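You operate a simulated robot arm through the tools that you are given. There is no shell and no other tool. Be economical: measure what you need, move in short steps, check, and stop when the job is done.

Carry out the task below with a simulated robot arm. There is one attempt and no reset: what you move stays moved.

Task
Change the flow over from clogged filter one to filter two.
Fine: two's vent closed, then inlet open to 1.0 bar; then one's inlet closed, then vented to 0 bar.

It is judged by the outcome, as a careful person would: the job done as asked, and still so three seconds after it is handed in. It fails if anything else is knocked over, pushed out of place, dropped, spilled or broken.

Robot
A 6-joint arm with a fingered hand, hanging from a carriage that runs on a gantry, over the field with the corners [-2270, 1292], [-2279, 12], [321, -7], [330, 1273] (x, y) and turns from -376 to 311 degrees about z. Base frame: it is fixed where the carriage stands at the start and does not move with it; the origin is on the floor, on the carriage's upright axis, x ahead of it, y to its left, z up. Units: mm, degrees, N and s.
With the tool pointing down near the work surface it reaches from about 240 to 760 mm from the robot's upright axis, wherever it stands. Its first joint turns from -166.0 to 166.0 degrees. Places, roughly: clamp handle of filter one [800, -300, 800]; clamp handle of filter two [500, -300, 800]; drain valve of the bag filter [200, -500, 1100]; inlet valve of filter one [900, -500, 1100]; inlet valve of filter two [600, -500, 1100]; inlet valve of the bag filter [300, -500, 1100]; inlet valve of the germ lamp [800, -500, 1400]; outlet valve of the germ lamp [0, -500, 1400]; pressure display of filter one [800, -600, 1200]; pressure display of filter two [500, -600, 1200]; pressure display of the bag filter [200, -600, 1200]; vent valve of filter one [800, -500, 1100]; vent valve of filter two [500, -500, 1100]; wing nut of the swing bolt [200, -300, 900]. Payload 4 kg.
The tool frame sits at the grasp point between the pads (the TCP): z along the fingers, y along the line on which they close. The tips reach 30 mm beyond it. Largest opening 104 mm; the body of the gripper starts 35 mm behind the TCP. The gripper is a hand of 5 fingers: y runs from the thumb to the fingers, the wrist lies at [-15, -113, -190] in the tool frame, and closing takes about 1.5 s.
Orientation is told as [roll, pitch, yaw] about the base's x, y, z axes, in that order, counted from this pose: with the fingers straight down and the wrist toward the robot, the tool's x, y and z point along [0, 1, 0], [1, 0, 0] and [0, 0, -1] of the base frame.

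Tools
- The arm moves only by the tool move_arm. Its argument "targets" is a list of rows, each a list of 2 entries, a list of its own where there are three numbers: the turn, a rotation vector about the tool's x, y, z in degrees, then the shift along the tool's x, y, z in m. In form: [[[rx, ry, rz], [tx, ty, tz]], ...]. A call has 1 to 12 rows; each row shifts and turns the commanded pose from where the row before left it, along the tool's axes as they then stand. "grip" is the gripper command, from -1 (fully open) to 1 (shut), values between in proportion, set as the call begins (left out, the last holds). Rows are played at 5 a second. More than 50 mm and 8.6 degrees between two rows, or a gripper value outside its range, and nothing of the call is played. Where a pose cannot be reached the arm comes as near as it can. A force on the tool above 70 N (or 10 N above the force at the start of the call, whichever is more), or a blocked arm, ends the call early, and 0.2 s more pass. Each finger travels about 45 mm/s and halts on what it meets, pressing with about 23 N; the grip force reading is that of the motor and also rises with nothing between the fingers. The clock runs only during rows and for 0.2 s after the last one: add rows that do not move to give the fingers time. It gives the time, the measured TCP pose, the force on the tool (base axes), the opening and the grip force at its end, in the units of the frame above (readings bear some noise), with the torque about the TCP (base axes, N m) and any sound that the robot's microphone picked up.
- Cameras (640 x 400 px; columns grow to the right, rows downward): "scene" is now at [224.4, -57, 1745.2]; the picture's right is [-0.91, -0.41, 0.00], its down [-0.37, 0.81, -0.47] and it looks along [0.19, -0.42, -0.89] (base axes); focal length 296 px, centre (320, 200). "wrist" rides on the gripper at [60, -83, -120] in the tool frame; the picture's right is [-0.79, 0.29, -0.54], its down [-0.56, -0.71, 0.44] and it looks along [-0.26, 0.65, 0.72] (tool axes); focal length 234 px, centre (320, 200). There is no depth. A picture from a camera that has moved, and an enlarged one, comes with that camera's place and axes in the base frame and with its lens.
- snapshot(camera): a new picture of that camera. It takes no simulated time.
- raise_lower(by): slides the trunk up (or, below 0, down) by that many mm; the arm and the scene camera ride with it, the base frame stays. It gives what a move gives, with no picture.
- steer(legs): drives the robot by 1 to 6 legs, each [ahead, left, turn to the left] in mm, mm and degrees, along the robot's own axes; the way and the turn of a leg run together, so that a leg with both is an arc; at most 1500 mm and 180 degrees a leg. The arm and the cameras ride along, it lands a little off, and it stops where it bumps. It keeps to its track: a leg is cut to what the track allows. It gives what a move gives.
- set_fingers(index, middle, ring, little, thumb_bend, thumb_turn): sets how far each is bent, from 0 (flat) to 1 (curled in); at 0.3 the hand is open as for a grip, at 0.7 the pads meet at the TCP. One left out holds its place. A second passes; each finger stops where it meets its share of the squeeze, and holds until it gets a number again. A gripper value or a shape takes the hand back. It gives what a move gives, with no picture; readings hold the bend of each and the force on index, middle, ring, little, thumb and palm. thumb_turn goes from beside the hand (0) to across from the fingers (1), as for a grip.
- grasp_type(shape): the hand has 5 fingers and takes this shape, open, in about a second: jaw (thumb against the fingers, like two jaws); tri (thumb and two fingers); tip (a fingertip pinch); poke (one finger out to press); point (the index stretched); flat (the hand flat); cup (the hand cupped); fist (a fist). The gripper value then closes the fingers along that shape, each until it touches; the sizes above hold for jaw. It gives what a move gives, with no picture.
- head_to(pan, tilt): turns the head with the scene camera to pan (to the left, within 155 degrees either way) and tilt (down, from -29 to 69), counted from straight ahead of the robot. It gives what a move gives.
- close_up(camera, box): a new picture of the part [left, top, right, bottom] of that camera's present view, enlarged. It takes no simulated time.
- close_job(): hands the job in; it is judged then, once.

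Go step by step. Nothing tells you exact positions but the pictures and the camera data: compare them with the known pose of the tool, close in by small moves and look again before you grip or let go. The budget is 120 turns and 82 pictures, counting those below and the enlarged ones. Unless the task says otherwise, let go and move clear before handing in, and close with one line.

The tools are called after ">>>" as a command line: name --argument value ..., lists and objects as JSON in quotes. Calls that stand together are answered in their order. move_arm: Moves the arm, as the interface text tells. Its arguments: {"type":"object","properties":{"targets":{"type":"array","items":{"type":"array"}},"grip":{"type":"number"}},"required":["targets"]} The other tools are called the same way: raise_lower (by) slides the trunk up or down; grasp_type (shape) gives the hand a shape; set_fingers (index, middle, ring, little, thumb_bend, thumb_turn) moves the fingers one by one; steer (legs) drives the base; head_to (pan, tilt) turns the head that bears the scene camera; snapshot (camera) takes a picture; close_up (camera, box) takes an enlarged picture of a part of a camera's view; close_job () hands the job in.

At the start:

```text
t: 0.0
ee_pos: [360.3, -173.4, 998.8]
tcp_rot: [-0.1, 0.0, 0.0]
contact_force: [0.9, -0.4, -0.4]
torque: [0.02, -0.03, 0.01]
width: 103.4
grip_force: 0.1
shape: jaw
bend: [0.3, 0.3, 0.3, 0.3, 0.3, 0.97]
finger forces: [0.0, 0.1, 0.0, 0.1, 0.0, 0.1]
trunk travel left (down, up): [-475.0, 123.0]
robot x, y, heading: [-2.9, -1.9, -0.1]
head pan, tilt: [-65.5, 62.3]
```

scene: 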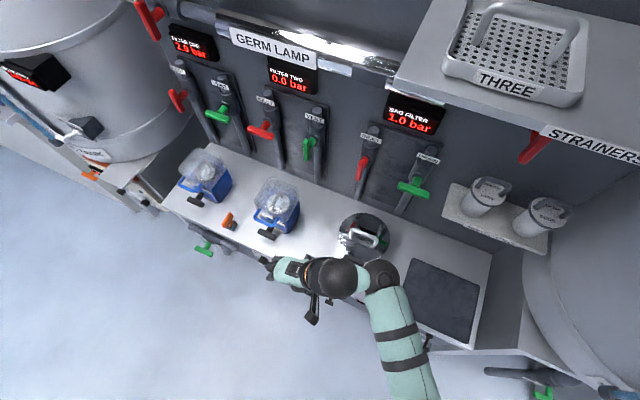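
wrist: 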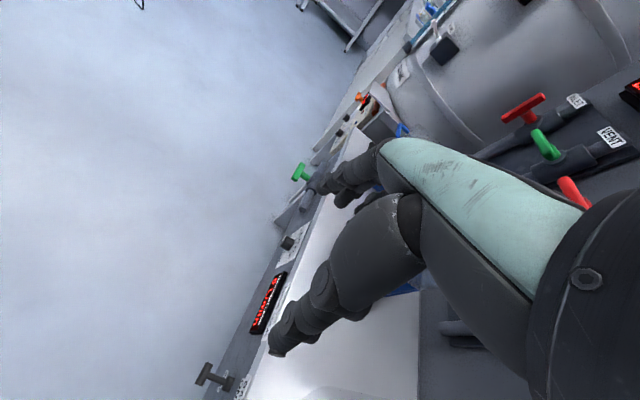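

I see a panel with lever valves: red inlets and green vents for filter one, filter two and the bag filter, with displays above. I'll enlarge the panel first to read the lever states.

>>> close_up --camera "scene" --box '[150, 10, 350, 170]'

>>> head_to --pan -65 --tilt 45

>>> snapshot --camera "scene"

```text
2.50 times, centred on (250, 90) of scene
camera zoom: at [224.4, -57.0, 1745.2], right [-0.91, -0.41, 0.0], down [-0.37, 0.81, -0.47], along [0.19, -0.42, -0.89], focal length 739 px, centre (495, 475)
```

zoom: 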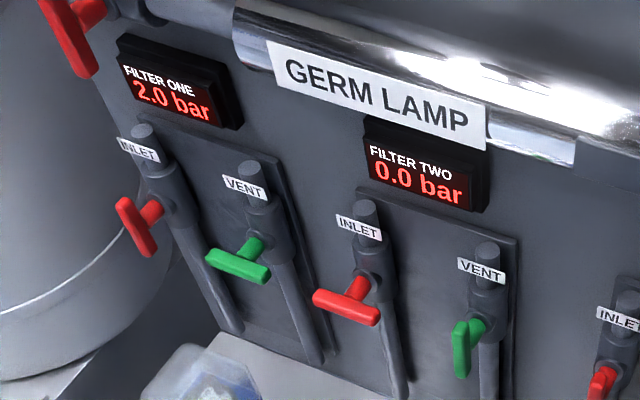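

```text
t: 0.8
ee_pos: [360.0, -175.0, 1000.7]
tcp_rot: [-0.1, 0.0, 0.0]
contact_force: [0.4, -0.4, 0.1]
torque: [-0.01, 0.0, 0.03]
width: 103.8
grip_force: 0.0
shape: jaw
bend: [0.3, 0.3, 0.3, 0.3, 0.3, 0.97]
finger forces: [0.0, 0.0, 0.1, 0.0, 0.0, 0.0]
trunk travel left (down, up): [-475.0, 123.0]
robot x, y, heading: [0.8, -0.7, -0.2]
head pan, tilt: [-65.0, 45.0]
```

```text
78 pictures are left
camera scene: at [232.2, -72.4, 1767.2], right [-0.91, -0.42, 0.0], down [-0.3, 0.64, -0.71], along [0.3, -0.64, -0.71], focal length 296 px, centre (320, 200)
```

scene: 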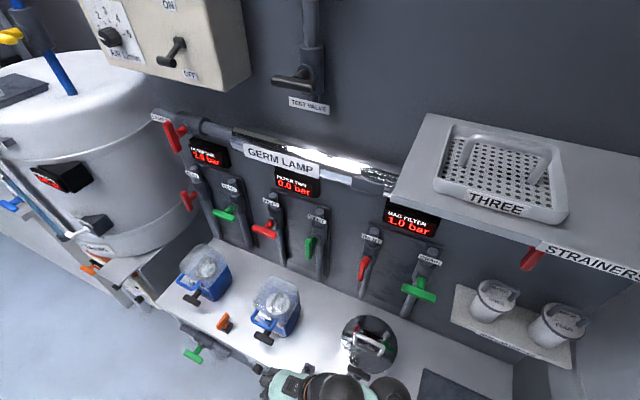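

The levers read as one open at inlet and shut at vent, two shut at inlet and open at vent. I'll zoom in for handle shape and to check the filter clamps.

>>> close_up --camera "scene" --box '[170, 150, 340, 260]'

>>> close_up --camera "scene" --box '[150, 220, 350, 370]'

```text
3.64 times, centred on (255, 205) of scene
camera zoom: at [232.2, -72.4, 1767.2], right [-0.91, -0.42, 0.0], down [-0.3, 0.64, -0.71], along [0.3, -0.64, -0.71], focal length 1075 px, centre (556, 182)
```

zoom: 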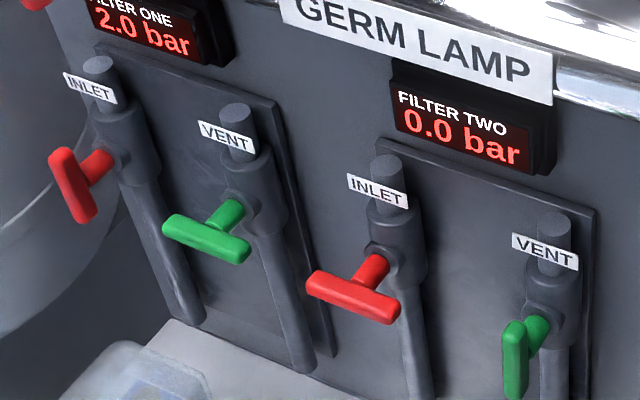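

```text
2.67 times, centred on (250, 295) of scene
camera zoom: at [232.2, -72.4, 1767.2], right [-0.91, -0.42, 0.0], down [-0.3, 0.64, -0.71], along [0.3, -0.64, -0.71], focal length 788 px, centre (507, -53)
```

zoom: 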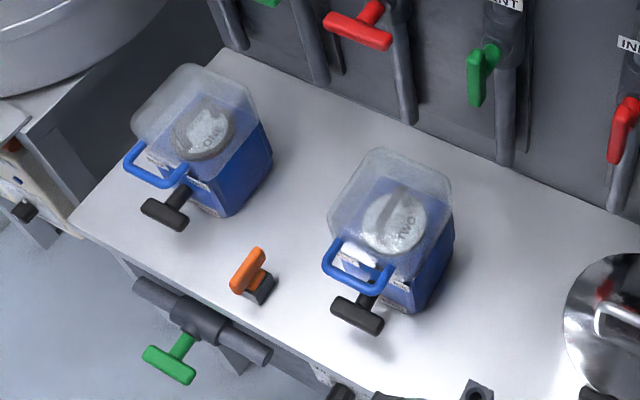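

All handles are T-bars on stems coming straight out of the wall, and both filters' clamps look alike. I'll turn the hand to point at the wall (−y), rising a little first.

>>> move_arm --targets '[[[0, 0, 0], [0, 0.03, -0.03]], [[0, 0, 0], [0, 0.03, -0.03]], [[0, 0, 0], [0, 0.03, -0.03]], [[0, -8, 0], [0, 0, 0]], [[0, -8, 0], [0, 0, 0]], [[0, -8, 0], [0, 0, 0]], [[0, -8, 0], [0, 0, 0]], [[0, -8, 0], [0, 0, 0]], [[0, -8, 0], [0, 0, 0]], [[0, -8, 0], [0, 0, 0]], [[0, -8, 0], [0, 0, 0]], [[0, -8, 0], [0, 0, 0]]]'

>>> move_arm --targets '[[[0, -8, 0], [0, 0, 0]], [[0, -8, 0], [0, 0, 0]], [[0, -2, 0], [0, 0, 0]]]'

>>> snapshot --camera "scene"

>>> snapshot --camera "wrist"

```text
t: 3.4
ee_pos: [484.1, -172.2, 1082.1]
tcp_rot: [-64.3, -2.0, 0.4]
contact_force: [0.1, 0.3, -0.6]
torque: [-0.02, 0.0, 0.01]
width: 103.7
grip_force: 0.1
shape: jaw
bend: [0.3, 0.3, 0.3, 0.3, 0.3, 0.97]
finger forces: [0.1, 0.1, 0.0, 0.1, 0.0, 0.1]
out of reach, approached as far as the arm can: row 2, 3, 5, 6, 7
trunk travel left (down, up): [-475.0, 123.0]
robot x, y, heading: [-3.0, 0.5, -0.2]
head pan, tilt: [-65.0, 45.0]
```

```text
t: 4.2
ee_pos: [483.7, -172.2, 1080.2]
tcp_rot: [-82.2, -2.0, 0.4]
contact_force: [0.0, -0.4, -0.3]
torque: [0.03, 0.02, 0.01]
width: 103.8
grip_force: 0.0
shape: jaw
bend: [0.3, 0.3, 0.3, 0.3, 0.3, 0.97]
finger forces: [0.1, 0.0, 0.0, 0.0, 0.1, 0.0]
trunk travel left (down, up): [-475.0, 123.0]
robot x, y, heading: [2.5, 1.9, -0.1]
head pan, tilt: [-65.0, 45.0]
```

```text
75 pictures are left
camera scene: at [232.3, -72.4, 1767.3], right [-0.91, -0.42, 0.0], down [-0.3, 0.64, -0.71], along [0.3, -0.64, -0.71], focal length 296 px, centre (320, 200)
```

scene: 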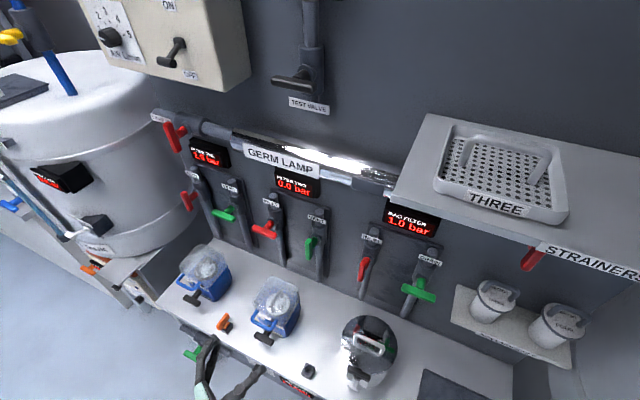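

```text
74 pictures are left
camera wrist: at [400.6, -46.5, 1033.7], right [0.26, 0.43, 0.86], down [-0.72, -0.51, 0.47], along [0.65, -0.74, 0.18], focal length 234 px, centre (320, 200)
```

wrist: 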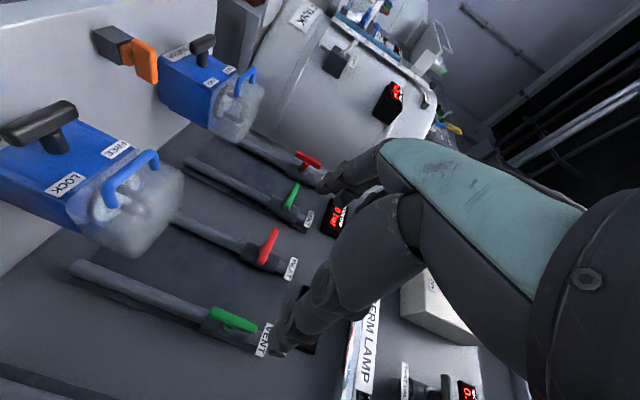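

Triangulating both views puts the four handles in a row at about x = 474 (vent two), 624 (inlet two), 774 (vent one) and 924 (inlet one), all at y ≈ −510, z ≈ 1072. Next I square up the hand and approach vent two, stopping short.

>>> move_arm --targets '[[[0, -7.8, -2], [0, 0, 0]], [[0, 0, 0], [0.008, -0.01, 0.04]], [[0, 0, 0], [0, 0, 0.045]], [[0, 0, 0], [0, 0, 0.045]], [[0, 0, 0], [0, 0, 0.045]], [[0, 0, 0], [0, 0, 0.045]]]'

>>> snapshot --camera "scene"

>>> snapshot --camera "wrist"

```text
t: 5.6
ee_pos: [476.3, -393.4, 1072.3]
tcp_rot: [-90.0, -0.1, 0.7]
contact_force: [-0.6, 0.8, -0.7]
torque: [0.01, 0.01, 0.02]
width: 104.0
grip_force: 0.0
shape: jaw
bend: [0.3, 0.3, 0.3, 0.3, 0.3, 0.97]
finger forces: [0.1, 0.0, 0.0, 0.1, 0.1, 0.1]
trunk travel left (down, up): [-475.0, 123.0]
robot x, y, heading: [4.4, 0.6, 0.0]
head pan, tilt: [-65.0, 45.0]
```

```text
73 pictures are left
camera scene: at [232.3, -72.3, 1767.3], right [-0.91, -0.42, 0.0], down [-0.3, 0.64, -0.71], along [0.3, -0.64, -0.71], focal length 296 px, centre (320, 200)
```

scene: 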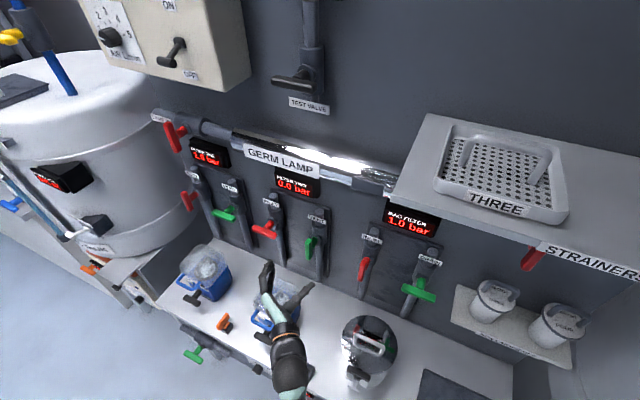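

```text
72 pictures are left
camera wrist: at [391.3, -274.9, 1011.7], right [0.28, 0.54, 0.79], down [-0.7, -0.44, 0.56], along [0.65, -0.71, 0.26], focal length 234 px, centre (320, 200)
```

wrist: 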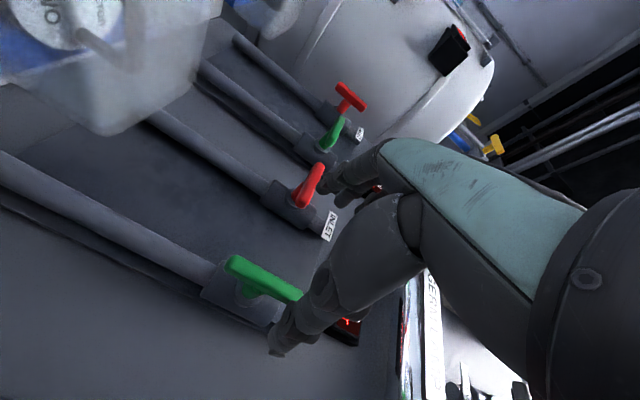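

Refined sight of vent two's handle is (473, −510, 1074), right on the hand's line. I'll advance to straddle the bar.

>>> move_arm --targets '[[[0, 0, 0], [-0.001, -0.002, 0.04]], [[0, 0, 0], [0, 0, 0.03]], [[0, 0, 0], [0, 0, 0.02]], [[0, 0, 0], [0, 0, 0.015]]]'

>>> snapshot --camera "wrist"

>>> close_up --camera "scene" --box '[220, 170, 380, 310]'

```text
t: 6.6
ee_pos: [474.4, -497.4, 1072.8]
tcp_rot: [-89.9, 0.0, 0.5]
contact_force: [-0.1, 0.2, -1.0]
torque: [-0.01, 0.0, -0.03]
width: 104.0
grip_force: 0.0
shape: jaw
bend: [0.3, 0.3, 0.3, 0.3, 0.3, 0.97]
finger forces: [0.0, 0.1, 0.1, 0.1, 0.1, 0.1]
trunk travel left (down, up): [-475.0, 123.0]
robot x, y, heading: [-0.8, -3.0, -0.0]
head pan, tilt: [-65.0, 45.0]
```

```text
71 pictures are left
camera wrist: at [390.1, -379.6, 1011.9], right [0.28, 0.54, 0.79], down [-0.7, -0.44, 0.56], along [0.65, -0.71, 0.26], focal length 234 px, centre (320, 200)
```

wrist: 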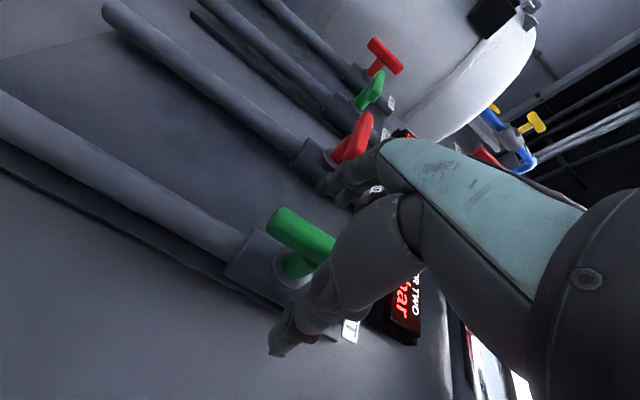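

```text
2.86 times, centred on (300, 240) of scene
camera zoom: at [232.3, -72.4, 1767.3], right [-0.91, -0.42, 0.0], down [-0.3, 0.64, -0.71], along [0.3, -0.64, -0.71], focal length 844 px, centre (377, 86)
```

zoom: 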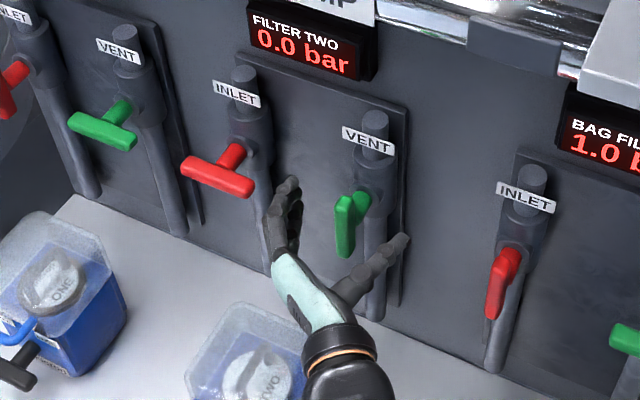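

The bar stands between thumb and fingers. I'll close gently on it.

>>> move_arm --targets '[[[0, 0, 0], [0, 0, 0.003]], [[0, 0, 0], [0, 0, 0]], [[0, 0, 0], [0, 0, 0]], [[0, 0, 0], [0, 0, 0]], [[0, 0, 0], [0, 0, 0]], [[0, 0, 0], [0, 0, 0]], [[0, 0, 0], [0, 0, 0]], [[0, 0, 0], [0, 0, 0]]]' --grip 1

>>> close_up --camera "scene" --box '[220, 170, 380, 310]'

```text
t: 8.4
ee_pos: [473.6, -502.9, 1072.3]
tcp_rot: [-90.0, 0.1, 0.4]
contact_force: [0.1, -6.4, -1.9]
torque: [0.0, 0.02, 0.02]
width: 7.6
grip_force: 23.4
shape: jaw
bend: [0.69, 0.7, 0.71, 0.7, 0.75, 1.0]
finger forces: [11.1, 4.9, 2.1, 1.3, 19.4, 0.1]
trunk travel left (down, up): [-475.0, 123.0]
robot x, y, heading: [-3.8, -2.6, 0.1]
head pan, tilt: [-65.0, 45.0]
```

```text
2.86 times, centred on (300, 240) of scene
camera zoom: at [232.2, -72.9, 1767.3], right [-0.91, -0.42, 0.0], down [-0.3, 0.64, -0.71], along [0.3, -0.64, -0.71], focal length 844 px, centre (377, 86)
```

zoom: 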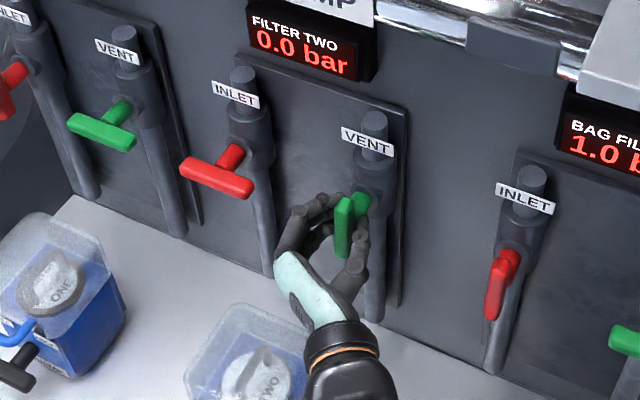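

The bar is held. I'll test a small turn in the direction that lifts the wrist and watch the torque.

>>> move_arm --targets '[[[0, 0, -5], [0, 0, 0]], [[0, 0, -5], [0, 0, 0]], [[0, 0, -5], [0, 0, 0]], [[0, 0, 0], [0, 0, 0]]]'

>>> close_up --camera "scene" --box '[220, 170, 380, 310]'

```text
t: 9.4
ee_pos: [474.0, -502.0, 1074.0]
tcp_rot: [-89.9, 15.0, 0.5]
contact_force: [-2.5, -9.2, 0.5]
torque: [0.04, -0.09, -0.01]
width: 7.8
grip_force: 22.9
shape: jaw
bend: [0.68, 0.7, 0.7, 0.68, 0.75, 0.99]
finger forces: [14.1, 4.6, 1.7, 0.0, 21.4, 0.0]
trunk travel left (down, up): [-475.0, 123.0]
robot x, y, heading: [-0.2, -4.4, -0.4]
head pan, tilt: [-65.0, 45.0]
```

```text
2.86 times, centred on (300, 240) of scene
camera zoom: at [232.1, -73.0, 1767.3], right [-0.91, -0.42, 0.0], down [-0.3, 0.64, -0.71], along [0.3, -0.64, -0.71], focal length 844 px, centre (377, 86)
```

zoom: 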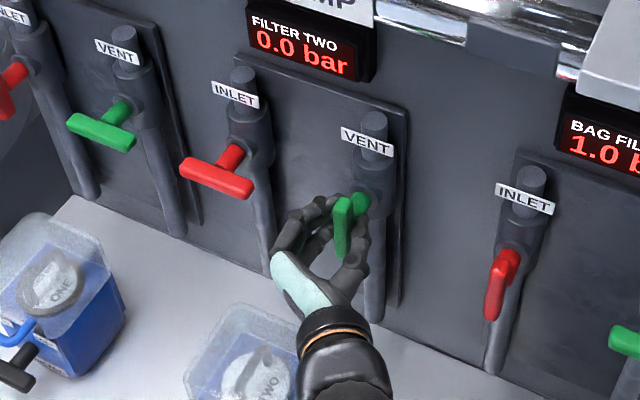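

The bar hardly moved with that turn. I'll look closer before trying the other way.

>>> snapshot --camera "wrist"

>>> close_up --camera "scene" --box '[275, 215, 335, 265]'

```text
67 pictures are left
camera wrist: at [376.4, -384.1, 1036.8], right [0.48, 0.55, 0.69], down [-0.53, -0.44, 0.72], along [0.7, -0.71, 0.08], focal length 234 px, centre (320, 200)
```

wrist: 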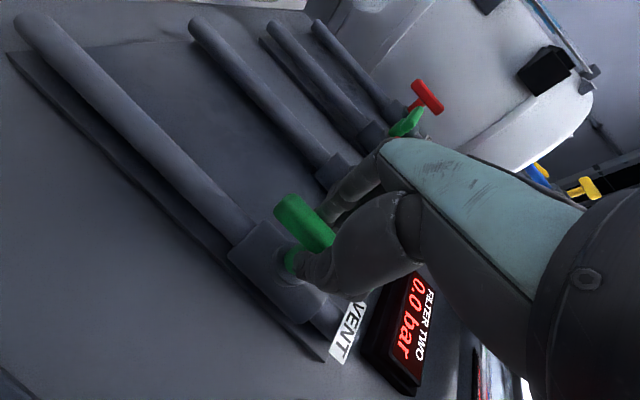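

```text
8.00 times, centred on (305, 240) of scene
camera zoom: at [232.1, -73.0, 1767.3], right [-0.91, -0.42, 0.0], down [-0.3, 0.64, -0.71], along [0.3, -0.64, -0.71], focal length 2364 px, centre (440, -120)
```

zoom: 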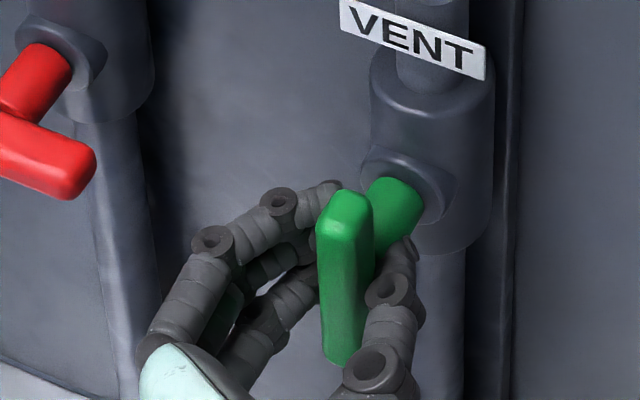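

The fingertips have closed on the stem behind the bar, so I am too deep. I'll open, turn back, retreat about 20 mm and close again on the bar itself.

>>> move_arm --targets '[[[0, 0, 0], [0, 0, 0]], [[0, 0, 0], [0, 0, 0]], [[0, 0, 0], [0, 0, 0]], [[0, 0, 7.5], [0, 0, -0.01]], [[0, 0, 7.5], [0, 0, -0.01]], [[0, 0, 0], [0, 0, 0]]]' --grip -0.2

>>> move_arm --targets '[[[0, 0, 0], [0, 0, 0]], [[0, 0, 0], [0, 0, 0]], [[0, 0, 0], [0, 0, 0]], [[0, 0, 0], [0, 0, 0]], [[0, 0, 0], [0, 0, 0]], [[0, 0, 0], [0, 0, 0]], [[0, 0, 0], [0, 0, 0]]]' --grip 1

>>> close_up --camera "scene" --box '[275, 215, 335, 265]'

```text
t: 10.8
ee_pos: [473.8, -480.3, 1072.8]
tcp_rot: [-89.9, -0.1, 0.5]
contact_force: [-0.3, -0.3, 0.1]
torque: [0.01, 0.0, -0.01]
width: 61.9
grip_force: 0.1
shape: jaw
bend: [0.73, 0.41, 0.38, 0.5, 0.65, 0.99]
finger forces: [0.0, 0.0, 0.0, 0.1, 0.0, 0.1]
trunk travel left (down, up): [-475.0, 123.0]
robot x, y, heading: [-1.8, -1.1, 0.0]
head pan, tilt: [-65.0, 45.0]
```

```text
t: 12.4
ee_pos: [474.9, -480.6, 1073.9]
tcp_rot: [-90.0, 0.0, 0.5]
contact_force: [-1.4, -1.0, -0.5]
torque: [-0.01, 0.06, -0.02]
width: 11.2
grip_force: 23.1
shape: jaw
bend: [0.71, 0.67, 0.67, 0.65, 0.74, 1.0]
finger forces: [11.4, 5.8, 2.4, 0.0, 20.6, 0.0]
trunk travel left (down, up): [-475.0, 123.0]
robot x, y, heading: [-0.5, 3.4, 0.1]
head pan, tilt: [-65.0, 45.0]
```

```text
8.00 times, centred on (305, 240) of scene
camera zoom: at [232.2, -72.5, 1767.2], right [-0.91, -0.42, 0.0], down [-0.3, 0.64, -0.71], along [0.3, -0.64, -0.71], focal length 2364 px, centre (440, -120)
```

zoom: 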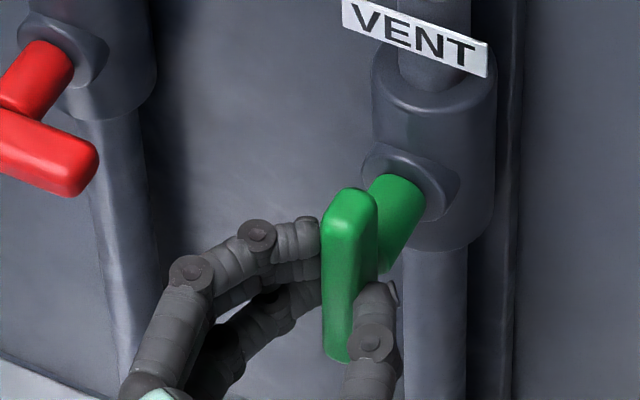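

Now the fingertips press on both sides of the bar. I'll try the turn again.

>>> move_arm --targets '[[[0, 0, -6], [0, 0, 0]], [[0, 0, -6], [0, 0, 0]], [[0, 0, -6], [0, 0, 0]], [[0, 0, 0], [0, 0, 0]]]'

>>> close_up --camera "scene" --box '[275, 215, 335, 265]'

```text
t: 13.4
ee_pos: [474.3, -482.0, 1074.0]
tcp_rot: [-90.0, 18.0, 0.6]
contact_force: [0.5, 0.6, 2.9]
torque: [-0.04, -0.12, 0.03]
width: 10.9
grip_force: 23.4
shape: jaw
bend: [0.71, 0.71, 0.7, 0.65, 0.75, 0.98]
finger forces: [17.9, 3.5, 1.4, 0.0, 22.3, 0.0]
trunk travel left (down, up): [-475.0, 123.0]
robot x, y, heading: [1.7, 1.1, 0.1]
head pan, tilt: [-65.0, 45.0]
```

```text
8.00 times, centred on (305, 240) of scene
camera zoom: at [232.4, -72.4, 1767.4], right [-0.91, -0.42, 0.0], down [-0.3, 0.64, -0.71], along [0.3, -0.64, -0.71], focal length 2364 px, centre (440, -120)
```

zoom: 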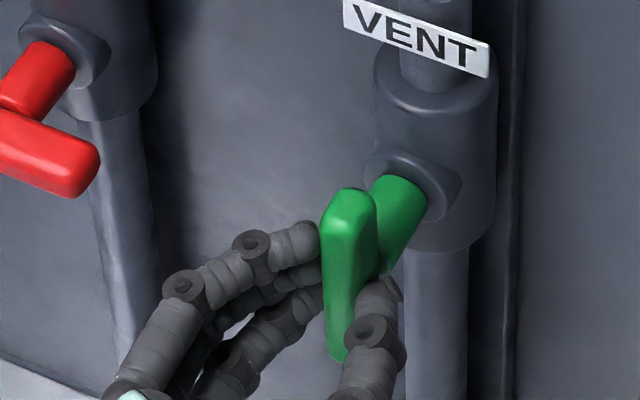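

The handle did not follow, and the torque is small, so it either resists or turns the other way. I'll try the opposite sense in the same grip.

>>> move_arm --targets '[[[0, 0, 8], [0, 0, 0]], [[0, 0, 8], [0, 0, 0]], [[0, 0, 8], [0, 0, 0]], [[0, 0, 8], [0, 0, 0]], [[0, 0, 8], [0, 0, 0]], [[0, 0, 0], [0, 0, 0]]]'

>>> close_up --camera "scene" --box '[275, 215, 335, 265]'

```text
t: 14.8
ee_pos: [474.4, -480.6, 1074.1]
tcp_rot: [-89.8, -22.2, 0.4]
contact_force: [3.3, -2.7, -3.8]
torque: [0.04, 0.13, 0.06]
width: 10.5
grip_force: 23.1
shape: jaw
bend: [0.71, 0.66, 0.62, 0.65, 0.74, 1.0]
finger forces: [11.8, 8.2, 2.9, 0.0, 21.2, 0.0]
trunk travel left (down, up): [-475.0, 123.0]
robot x, y, heading: [0.4, 0.4, 0.3]
head pan, tilt: [-65.0, 45.0]
```

```text
8.00 times, centred on (305, 240) of scene
camera zoom: at [232.4, -72.5, 1767.3], right [-0.91, -0.42, 0.0], down [-0.3, 0.64, -0.71], along [0.3, -0.64, -0.71], focal length 2364 px, centre (440, -120)
```

zoom: 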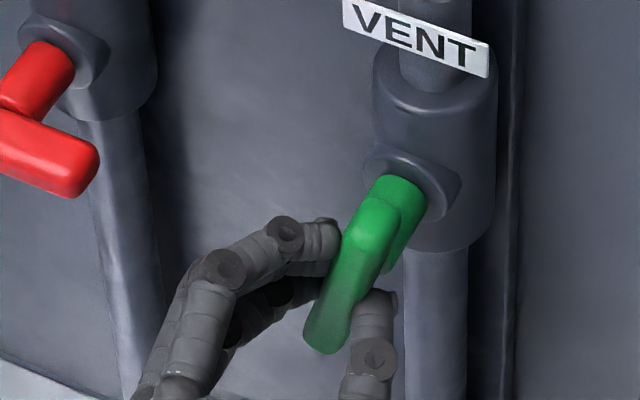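

It turns clockwise: closing means positive tool-z rotation. Before continuing I check the clearance of the wrist over filter two, as it swings down.

>>> snapshot --camera "scene"

>>> snapshot --camera "wrist"

```text
62 pictures are left
camera scene: at [232.4, -72.5, 1767.3], right [-0.91, -0.42, 0.0], down [-0.3, 0.64, -0.71], along [0.3, -0.64, -0.71], focal length 296 px, centre (320, 200)
```

scene: 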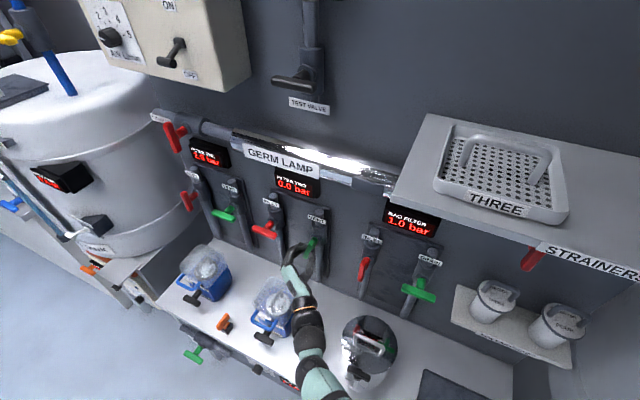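

```text
61 pictures are left
camera wrist: at [418.5, -361.9, 986.3], right [-0.03, 0.54, 0.84], down [-0.86, -0.44, 0.25], along [0.51, -0.71, 0.48], focal length 234 px, centre (320, 200)
```

wrist: 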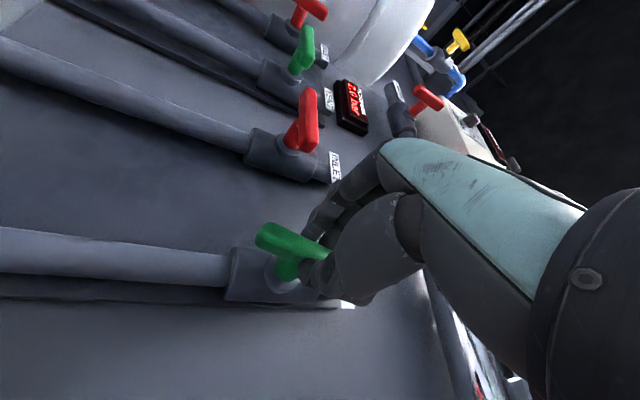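

The filter bowl sits at about x 500–590, y −450…−350 and up to z ≈ 950, so I'll tilt the wrist upward while turning. I'll do half the turn and check.

>>> move_arm --targets '[[[1.3, 2.7, 8], [-0.0012, 0.0006, 0]], [[1.7, 2.5, 8], [-0.0011, 0.0007, 0]], [[2.0, 2.2, 8], [-0.001, 0.0009, 0]], [[2.3, 1.9, 8], [-0.0008, 0.001, 0]], [[0, 0, 0], [0, 0, 0]]]'

>>> close_up --camera "scene" --box '[220, 180, 380, 320]'

>>> snapshot --camera "wrist"

```text
t: 16.0
ee_pos: [468.6, -470.8, 1094.4]
tcp_rot: [-69.7, -52.1, -15.6]
contact_force: [-1.2, 1.1, -12.4]
torque: [0.26, 0.04, -0.06]
width: 8.8
grip_force: 22.8
shape: jaw
bend: [0.72, 0.71, 0.71, 0.68, 0.75, 1.0]
finger forces: [0.0, 4.2, 2.6, 0.0, 18.4, 0.0]
out of reach, approached as far as the arm can: row 4
trunk travel left (down, up): [-475.0, 123.0]
robot x, y, heading: [0.4, 4.5, -0.1]
head pan, tilt: [-65.0, 45.0]
```

```text
2.86 times, centred on (300, 250) of scene
camera zoom: at [231.8, -72.0, 1766.9], right [-0.91, -0.42, 0.0], down [-0.3, 0.64, -0.71], along [0.3, -0.64, -0.71], focal length 844 px, centre (377, 57)
```

zoom: 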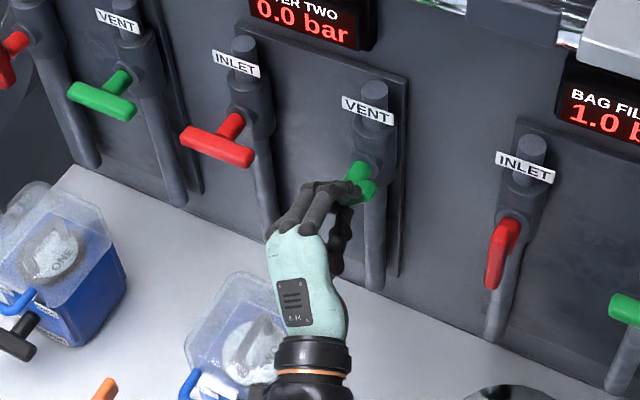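

```text
59 pictures are left
camera wrist: at [467.1, -332.2, 1017.8], right [-0.47, 0.38, 0.8], down [-0.86, -0.38, -0.33], along [0.18, -0.84, 0.51], focal length 234 px, centre (320, 200)
```

wrist: 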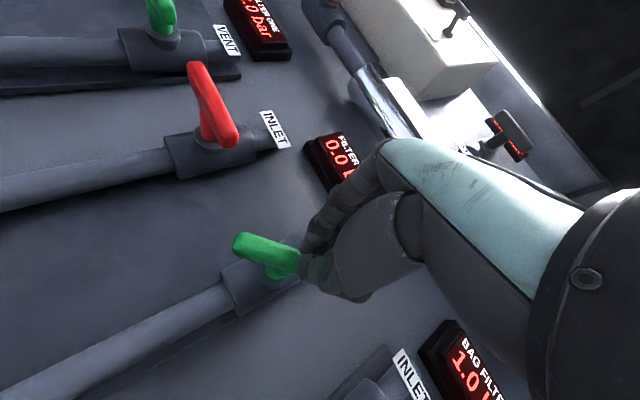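

The arm reached a wrist limit partway. I'll let go, back off, and see how far the handle has turned.

>>> move_arm --targets '[[[0, 0, 0], [0, 0, 0]], [[0, 0, 0], [0, 0, 0]], [[0, 0, 0], [0, 0, 0]], [[0, 0, 0], [0, 0, 0]], [[0, 0, 0], [0, 0, 0]], [[0, 0, 0], [0, 0, -0.03]], [[0, 0, 0], [0, 0, -0.04]], [[0, 0, 0], [0, 0, -0.04]]]' --grip -1

>>> close_up --camera "scene" --box '[220, 180, 380, 320]'

>>> snapshot --camera "wrist"

```text
t: 17.8
ee_pos: [483.6, -380.2, 1087.6]
tcp_rot: [-69.4, -52.7, -17.3]
contact_force: [-0.5, -0.7, 0.7]
torque: [0.02, 0.01, -0.01]
width: 104.1
grip_force: 0.1
shape: jaw
bend: [0.3, 0.3, 0.3, 0.3, 0.3, 0.97]
finger forces: [0.0, 0.0, 0.0, 0.1, 0.1, 0.0]
out of reach, approached as far as the arm can: row 7, 8
trunk travel left (down, up): [-475.0, 123.0]
robot x, y, heading: [-1.1, 1.4, -0.3]
head pan, tilt: [-65.0, 45.0]
```

```text
2.86 times, centred on (300, 250) of scene
camera zoom: at [231.7, -72.6, 1767.1], right [-0.91, -0.42, 0.0], down [-0.3, 0.64, -0.71], along [0.3, -0.64, -0.71], focal length 844 px, centre (377, 57)
```

zoom: 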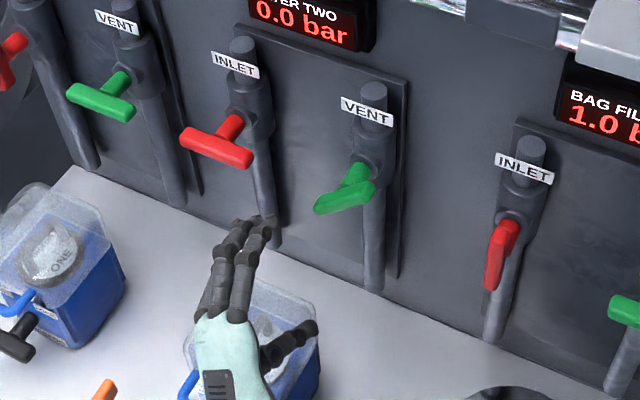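

```text
57 pictures are left
camera wrist: at [485.6, -241.4, 1011.7], right [-0.47, 0.39, 0.79], down [-0.87, -0.36, -0.34], along [0.16, -0.85, 0.51], focal length 234 px, centre (320, 200)
```

wrist: 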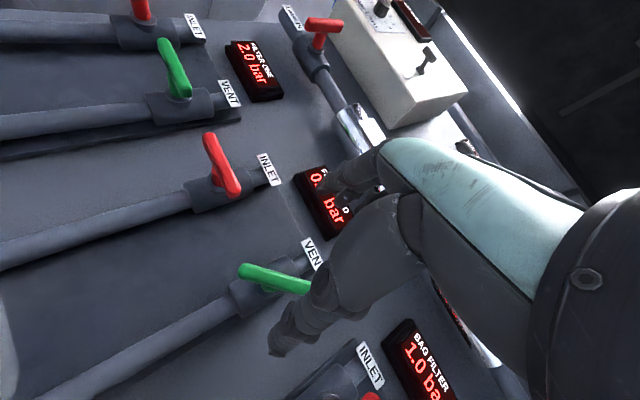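

Vent two's handle has turned roughly 60–65° clockwise. I'll finish by pushing its right end down with one extended finger, so I return the hand to level and set the poke shape.

>>> move_arm --targets '[[[-2.3, -1.9, -8], [0, 0, 0]], [[-2.0, -2.2, -8], [0, 0, 0]], [[-1.7, -2.5, -8], [0, 0, 0]], [[-1.3, -2.7, -8], [0, 0, 0]], [[0, 0, -7.3], [0, 0, 0]], [[0, 0, -7.3], [0, 0, 0]], [[0, 0, -7.3], [0, 0, 0]]]'

>>> grasp_type --shape "poke"

>>> snapshot --camera "scene"

>>> snapshot --camera "wrist"

```text
t: 19.4
ee_pos: [433.3, -157.9, 963.0]
tcp_rot: [-91.1, -0.6, -0.1]
contact_force: [-0.7, 0.2, 0.3]
torque: [0.01, 0.0, -0.01]
width: 103.9
grip_force: 0.0
shape: jaw
bend: [0.3, 0.3, 0.3, 0.3, 0.3, 0.97]
finger forces: [0.1, 0.0, 0.0, 0.0, 0.0, 0.0]
out of reach, approached as far as the arm can: row 1, 2, 3, 4, 5, 6, 7
trunk travel left (down, up): [-475.0, 123.0]
robot x, y, heading: [-0.5, 3.5, -0.1]
head pan, tilt: [-65.0, 45.0]
```

```text
t: 20.3
ee_pos: [434.1, -157.4, 963.4]
tcp_rot: [-90.9, -0.8, -0.2]
contact_force: [-1.0, -1.0, -0.1]
torque: [-0.03, 0.03, 0.01]
width: 0.1
grip_force: 0.1
shape: poke
bend: [0.7, 0.7, 0.99, 0.99, 1.0, 1.0]
finger forces: [0.1, 0.0, 0.1, 0.0, 0.1, 0.0]
trunk travel left (down, up): [-475.0, 123.0]
robot x, y, heading: [-0.8, -0.5, -0.1]
head pan, tilt: [-65.0, 45.0]
```

```text
56 pictures are left
camera scene: at [232.3, -72.4, 1767.3], right [-0.91, -0.42, 0.0], down [-0.3, 0.64, -0.71], along [0.3, -0.64, -0.71], focal length 296 px, centre (320, 200)
```

scene: 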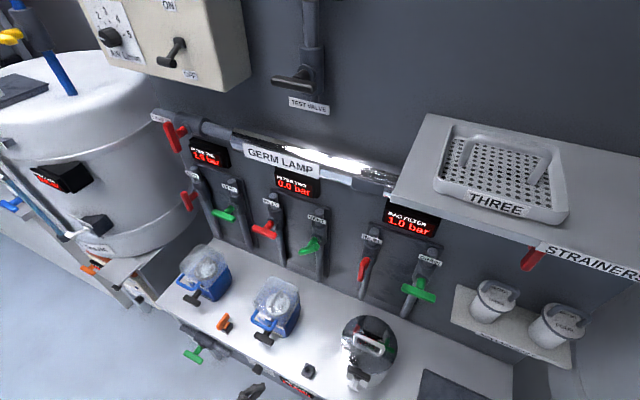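

```text
55 pictures are left
camera wrist: at [350.3, -38.8, 898.6], right [0.28, 0.55, 0.78], down [-0.71, -0.43, 0.56], along [0.64, -0.71, 0.28], focal length 234 px, centre (320, 200)
```

wrist: 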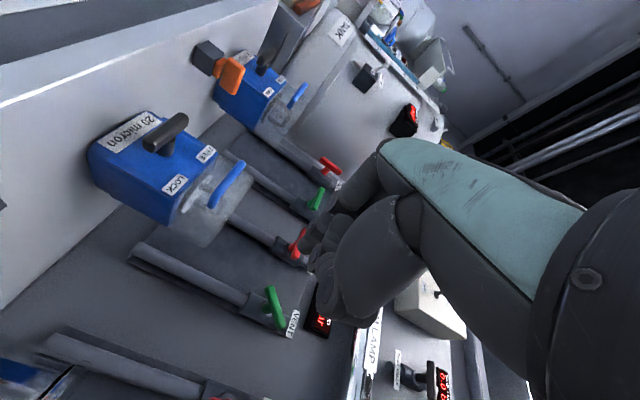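

The hand drew back clear and is in poke shape, level again. I'll raise it to about z 1125 and bring it forward short of vent two's right end.

>>> move_arm --targets '[[[0, 0, 0], [-0.04, 0, 0.02]], [[0, 0, 0], [-0.04, 0, 0.03]], [[0, 0, 0], [-0.04, 0, 0.03]], [[0, 0, 0], [-0.04, 0, 0.03]], [[0, 0, 0], [0, 0.01, 0.04]], [[0, 0, 0], [0, 0, 0.04]], [[0, 0, 0], [0, 0, 0.04]], [[0, 0, 0], [0, 0, 0.04]], [[0, 0, 0], [0, 0, 0]]]'

>>> close_up --camera "scene" --box '[220, 180, 380, 320]'

>>> snapshot --camera "wrist"

```text
t: 22.3
ee_pos: [453.4, -374.5, 1045.8]
tcp_rot: [-89.9, -0.1, 0.4]
contact_force: [-0.2, 0.6, -0.2]
torque: [-0.01, -0.05, 0.0]
width: 0.3
grip_force: 0.1
shape: poke
bend: [0.7, 0.7, 0.99, 0.99, 1.0, 1.0]
finger forces: [0.0, 0.0, 0.1, 0.1, 0.0, 0.0]
out of reach, approached as far as the arm can: row 1, 2, 3
trunk travel left (down, up): [-475.0, 123.0]
robot x, y, heading: [-2.2, 0.6, 0.2]
head pan, tilt: [-65.0, 45.0]
```

```text
2.86 times, centred on (300, 250) of scene
camera zoom: at [232.3, -72.5, 1767.3], right [-0.91, -0.42, 0.0], down [-0.3, 0.64, -0.71], along [0.3, -0.64, -0.71], focal length 844 px, centre (377, 57)
```

zoom: 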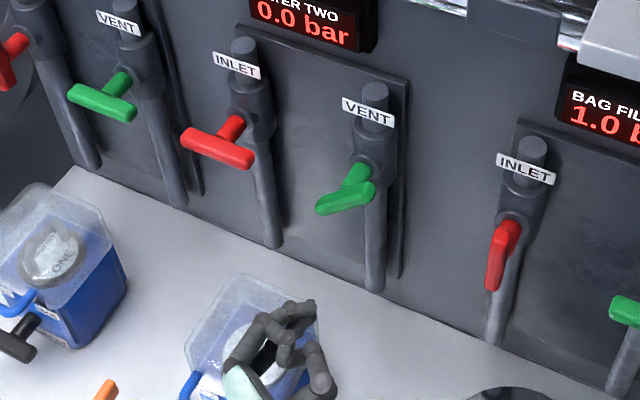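

```text
53 pictures are left
camera wrist: at [369.2, -255.9, 985.4], right [0.28, 0.54, 0.79], down [-0.7, -0.44, 0.56], along [0.65, -0.71, 0.26], focal length 234 px, centre (320, 200)
```

wrist: 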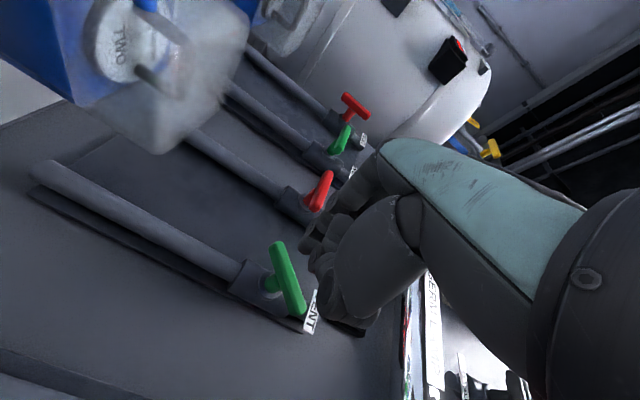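

The pinched fingertip leads about 22 mm ahead of the TCP. I'll rise to z ≈ 1135 and place the tip above the handle's right end.

>>> move_arm --targets '[[[0, 0, 0], [-0.045, -0.004, 0.01]], [[0, 0, 0], [-0.045, -0.003, 0.01]], [[0, 0, 0], [0, 0, 0.04]], [[0, 0, 0], [0, 0, 0.04]], [[0, 0, 0], [0, 0, 0.02]], [[0, 0, 0], [0, 0, 0]]]'

>>> close_up --camera "scene" --box '[240, 190, 360, 290]'

>>> snapshot --camera "wrist"

```text
t: 23.7
ee_pos: [446.3, -492.8, 1136.0]
tcp_rot: [-89.9, 0.0, 0.5]
contact_force: [-0.1, 0.0, -0.9]
torque: [-0.01, -0.01, -0.01]
width: 0.0
grip_force: 0.0
shape: poke
bend: [0.7, 0.7, 0.99, 0.99, 1.0, 1.0]
finger forces: [0.0, 0.1, 0.0, 0.1, 0.0, 0.0]
trunk travel left (down, up): [-475.0, 123.0]
robot x, y, heading: [-2.7, 0.9, 0.0]
head pan, tilt: [-65.0, 45.0]
```

```text
4.00 times, centred on (300, 240) of scene
camera zoom: at [232.3, -72.4, 1767.3], right [-0.91, -0.42, 0.0], down [-0.3, 0.64, -0.71], along [0.3, -0.64, -0.71], focal length 1182 px, centre (400, 40)
```

zoom: 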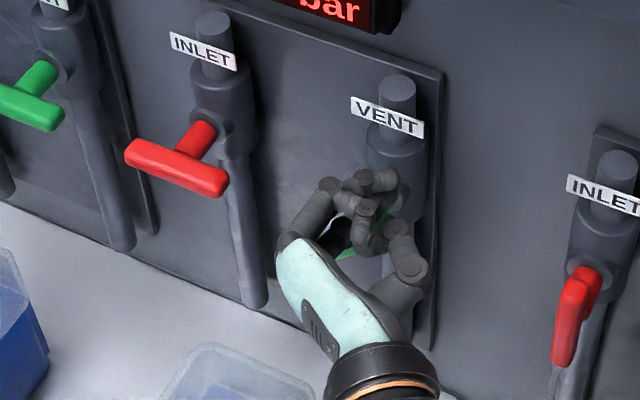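

```text
51 pictures are left
camera wrist: at [363.0, -374.4, 1075.2], right [0.28, 0.54, 0.79], down [-0.7, -0.44, 0.56], along [0.65, -0.71, 0.26], focal length 234 px, centre (320, 200)
```

wrist: 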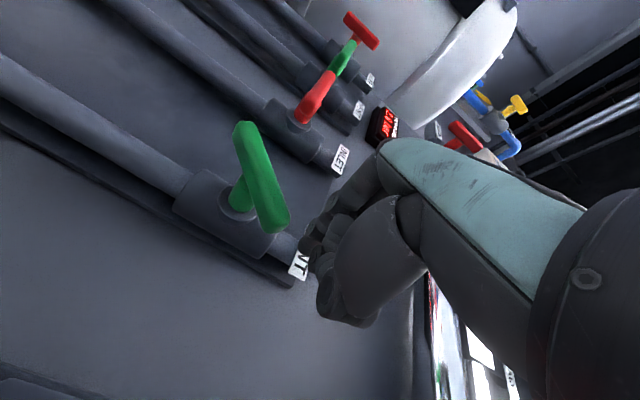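

The tip is just above the right end. I'll press down in small steps.

>>> move_arm --targets '[[[0, 0, 0], [0.008, 0, 0]], [[0, 0, 0], [0.008, 0, 0]], [[0, 0, 0], [0.006, 0, 0]], [[0, 0, 0], [0.006, 0, 0]], [[0, 0, 0], [0, 0, 0]]]'

>>> snapshot --camera "wrist"

```text
t: 24.9
ee_pos: [447.8, -494.8, 1109.4]
tcp_rot: [-89.9, -0.3, 0.5]
contact_force: [-1.1, -0.7, 7.7]
torque: [-0.16, 0.01, 0.01]
width: 0.0
grip_force: 0.0
shape: poke
bend: [0.7, 0.7, 0.99, 0.99, 1.0, 1.0]
finger forces: [6.3, 0.0, 0.0, 0.1, 0.1, 0.0]
trunk travel left (down, up): [-475.0, 123.0]
robot x, y, heading: [3.6, 2.7, 0.0]
head pan, tilt: [-65.0, 45.0]
```

```text
50 pictures are left
camera wrist: at [363.4, -376.3, 1048.1], right [0.28, 0.54, 0.79], down [-0.7, -0.44, 0.56], along [0.65, -0.71, 0.26], focal length 234 px, centre (320, 200)
```

wrist: 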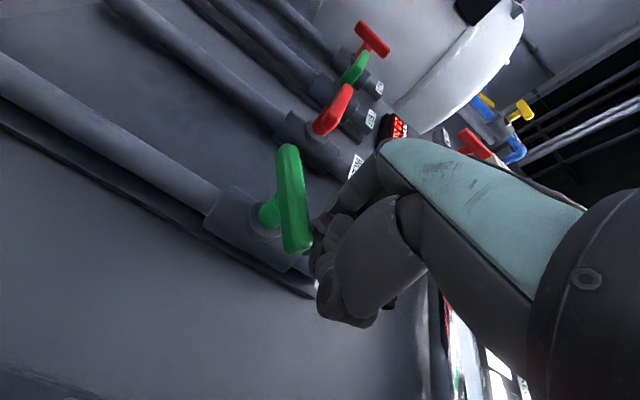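

Contact is made at about 8 N and the bar is following. I'll push further down.

>>> move_arm --targets '[[[0, 0, 0], [0.005, 0, 0]], [[0, 0, 0], [0.005, 0, 0]], [[0, 0, 0], [0.004, 0, 0]], [[0, 0, 0], [0.004, 0, 0]], [[0, 0, 0], [0, 0, 0]]]'

>>> snapshot --camera "wrist"

>>> close_up --camera "scene" --box '[240, 190, 360, 290]'

```text
t: 26.1
ee_pos: [447.3, -496.0, 1093.1]
tcp_rot: [-90.3, -0.3, 0.5]
contact_force: [-6.9, -1.9, 22.4]
torque: [-0.08, -0.01, 0.02]
width: 0.0
grip_force: 0.0
shape: poke
bend: [0.7, 0.7, 0.99, 0.99, 1.0, 1.0]
finger forces: [21.9, 0.0, 0.0, 0.0, 0.0, 0.0]
trunk travel left (down, up): [-475.0, 123.0]
robot x, y, heading: [-1.0, 3.1, 0.2]
head pan, tilt: [-65.0, 45.0]
```

```text
49 pictures are left
camera wrist: at [364.3, -377.7, 1032.0], right [0.28, 0.55, 0.79], down [-0.71, -0.44, 0.56], along [0.65, -0.71, 0.26], focal length 234 px, centre (320, 200)
```

wrist: 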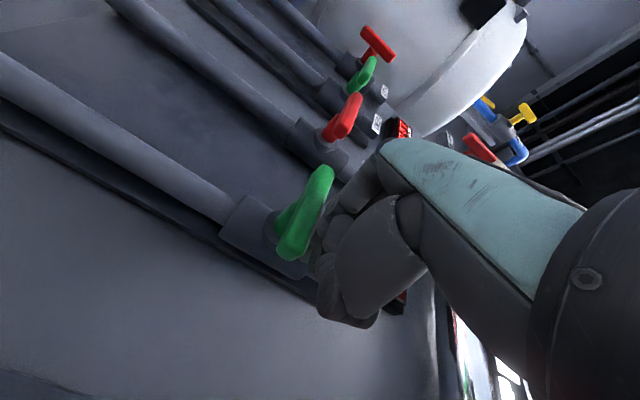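

```text
4.00 times, centred on (300, 240) of scene
camera zoom: at [232.3, -73.1, 1767.6], right [-0.91, -0.42, 0.0], down [-0.3, 0.64, -0.71], along [0.3, -0.64, -0.71], focal length 1182 px, centre (400, 40)
```

zoom: 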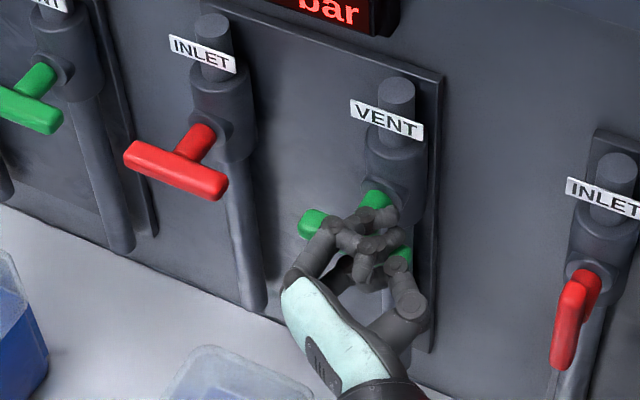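

The bar now lies parallel to the closed neighbours and the force rose to 22 N, suggesting the end stop. One last small press, then lift off and look.

>>> move_arm --targets '[[[0, 0, 0], [0.003, 0, 0]], [[0, 0, 0], [0, 0, 0]]]'

>>> move_arm --targets '[[[0, 0, 0], [-0.02, 0, 0]], [[0, 0, 0], [-0.03, 0, 0]], [[0, 0, 0], [0, 0, -0.04]], [[0, 0, 0], [0, 0, -0.04]], [[0, 0, 0], [0, 0, 0]]]'

>>> close_up --camera "scene" --box '[180, 160, 340, 280]'

```text
t: 26.7
ee_pos: [450.3, -496.7, 1094.1]
tcp_rot: [-90.4, -0.5, 0.5]
contact_force: [-6.1, 0.4, 31.1]
torque: [-0.06, 0.02, 0.02]
width: 0.0
grip_force: 0.0
shape: poke
bend: [0.7, 0.7, 0.99, 0.99, 1.0, 1.0]
finger forces: [30.5, 0.1, 0.0, 0.1, 0.0, 0.0]
trunk travel left (down, up): [-475.0, 123.0]
robot x, y, heading: [-2.3, -1.8, 0.0]
head pan, tilt: [-65.0, 45.0]
```

```text
t: 27.9
ee_pos: [447.2, -411.4, 1137.1]
tcp_rot: [-89.9, 0.0, 0.5]
contact_force: [-0.6, -0.1, -1.0]
torque: [0.01, -0.01, 0.01]
width: 0.0
grip_force: 0.0
shape: poke
bend: [0.7, 0.7, 0.99, 0.99, 1.0, 1.0]
finger forces: [0.0, 0.0, 0.0, 0.0, 0.1, 0.0]
trunk travel left (down, up): [-475.0, 123.0]
robot x, y, heading: [2.2, -1.5, -0.1]
head pan, tilt: [-65.0, 45.0]
```

```text
3.33 times, centred on (260, 220) of scene
camera zoom: at [232.2, -72.4, 1767.2], right [-0.91, -0.42, 0.0], down [-0.3, 0.64, -0.71], along [0.3, -0.64, -0.71], focal length 985 px, centre (520, 133)
```

zoom: 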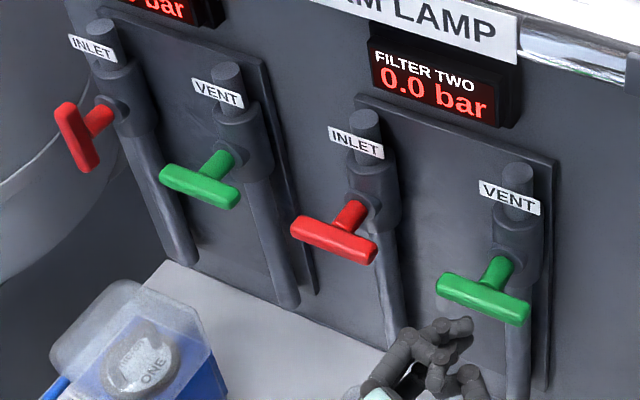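

Vent two is now closed, handle crosswise. Next is inlet two at (624, −510, 1072): I drive 150 mm along x, then sweep its left end down counter-clockwise.

>>> steer --legs '[[150, 0, 0]]'

>>> snapshot --camera "scene"

>>> snapshot --camera "wrist"

```text
t: 29.3
ee_pos: [596.5, -412.0, 1138.3]
tcp_rot: [-89.9, -0.1, 0.4]
contact_force: [0.3, 0.1, 0.0]
torque: [-0.04, 0.01, 0.0]
width: 0.4
grip_force: 0.1
shape: poke
bend: [0.7, 0.7, 0.99, 0.99, 1.0, 1.0]
finger forces: [0.0, 0.1, 0.1, 0.0, 0.0, 0.0]
trunk travel left (down, up): [-475.0, 123.0]
robot x, y, heading: [147.5, -3.9, -0.1]
head pan, tilt: [-65.0, 45.0]
```

```text
46 pictures are left
camera scene: at [382.2, -73.1, 1767.3], right [-0.91, -0.42, 0.0], down [-0.3, 0.64, -0.71], along [0.3, -0.64, -0.71], focal length 296 px, centre (320, 200)
```

scene: 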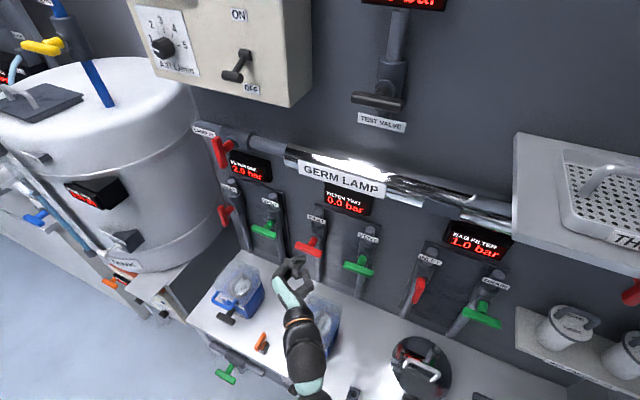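

```text
45 pictures are left
camera wrist: at [512.4, -294.3, 1076.9], right [0.28, 0.54, 0.79], down [-0.7, -0.44, 0.56], along [0.65, -0.71, 0.26], focal length 234 px, centre (320, 200)
```

wrist: 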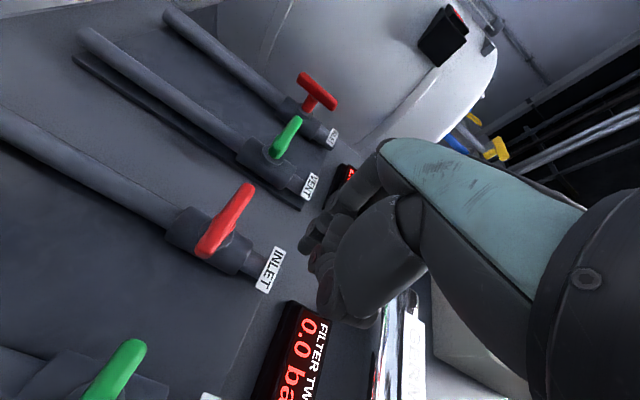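

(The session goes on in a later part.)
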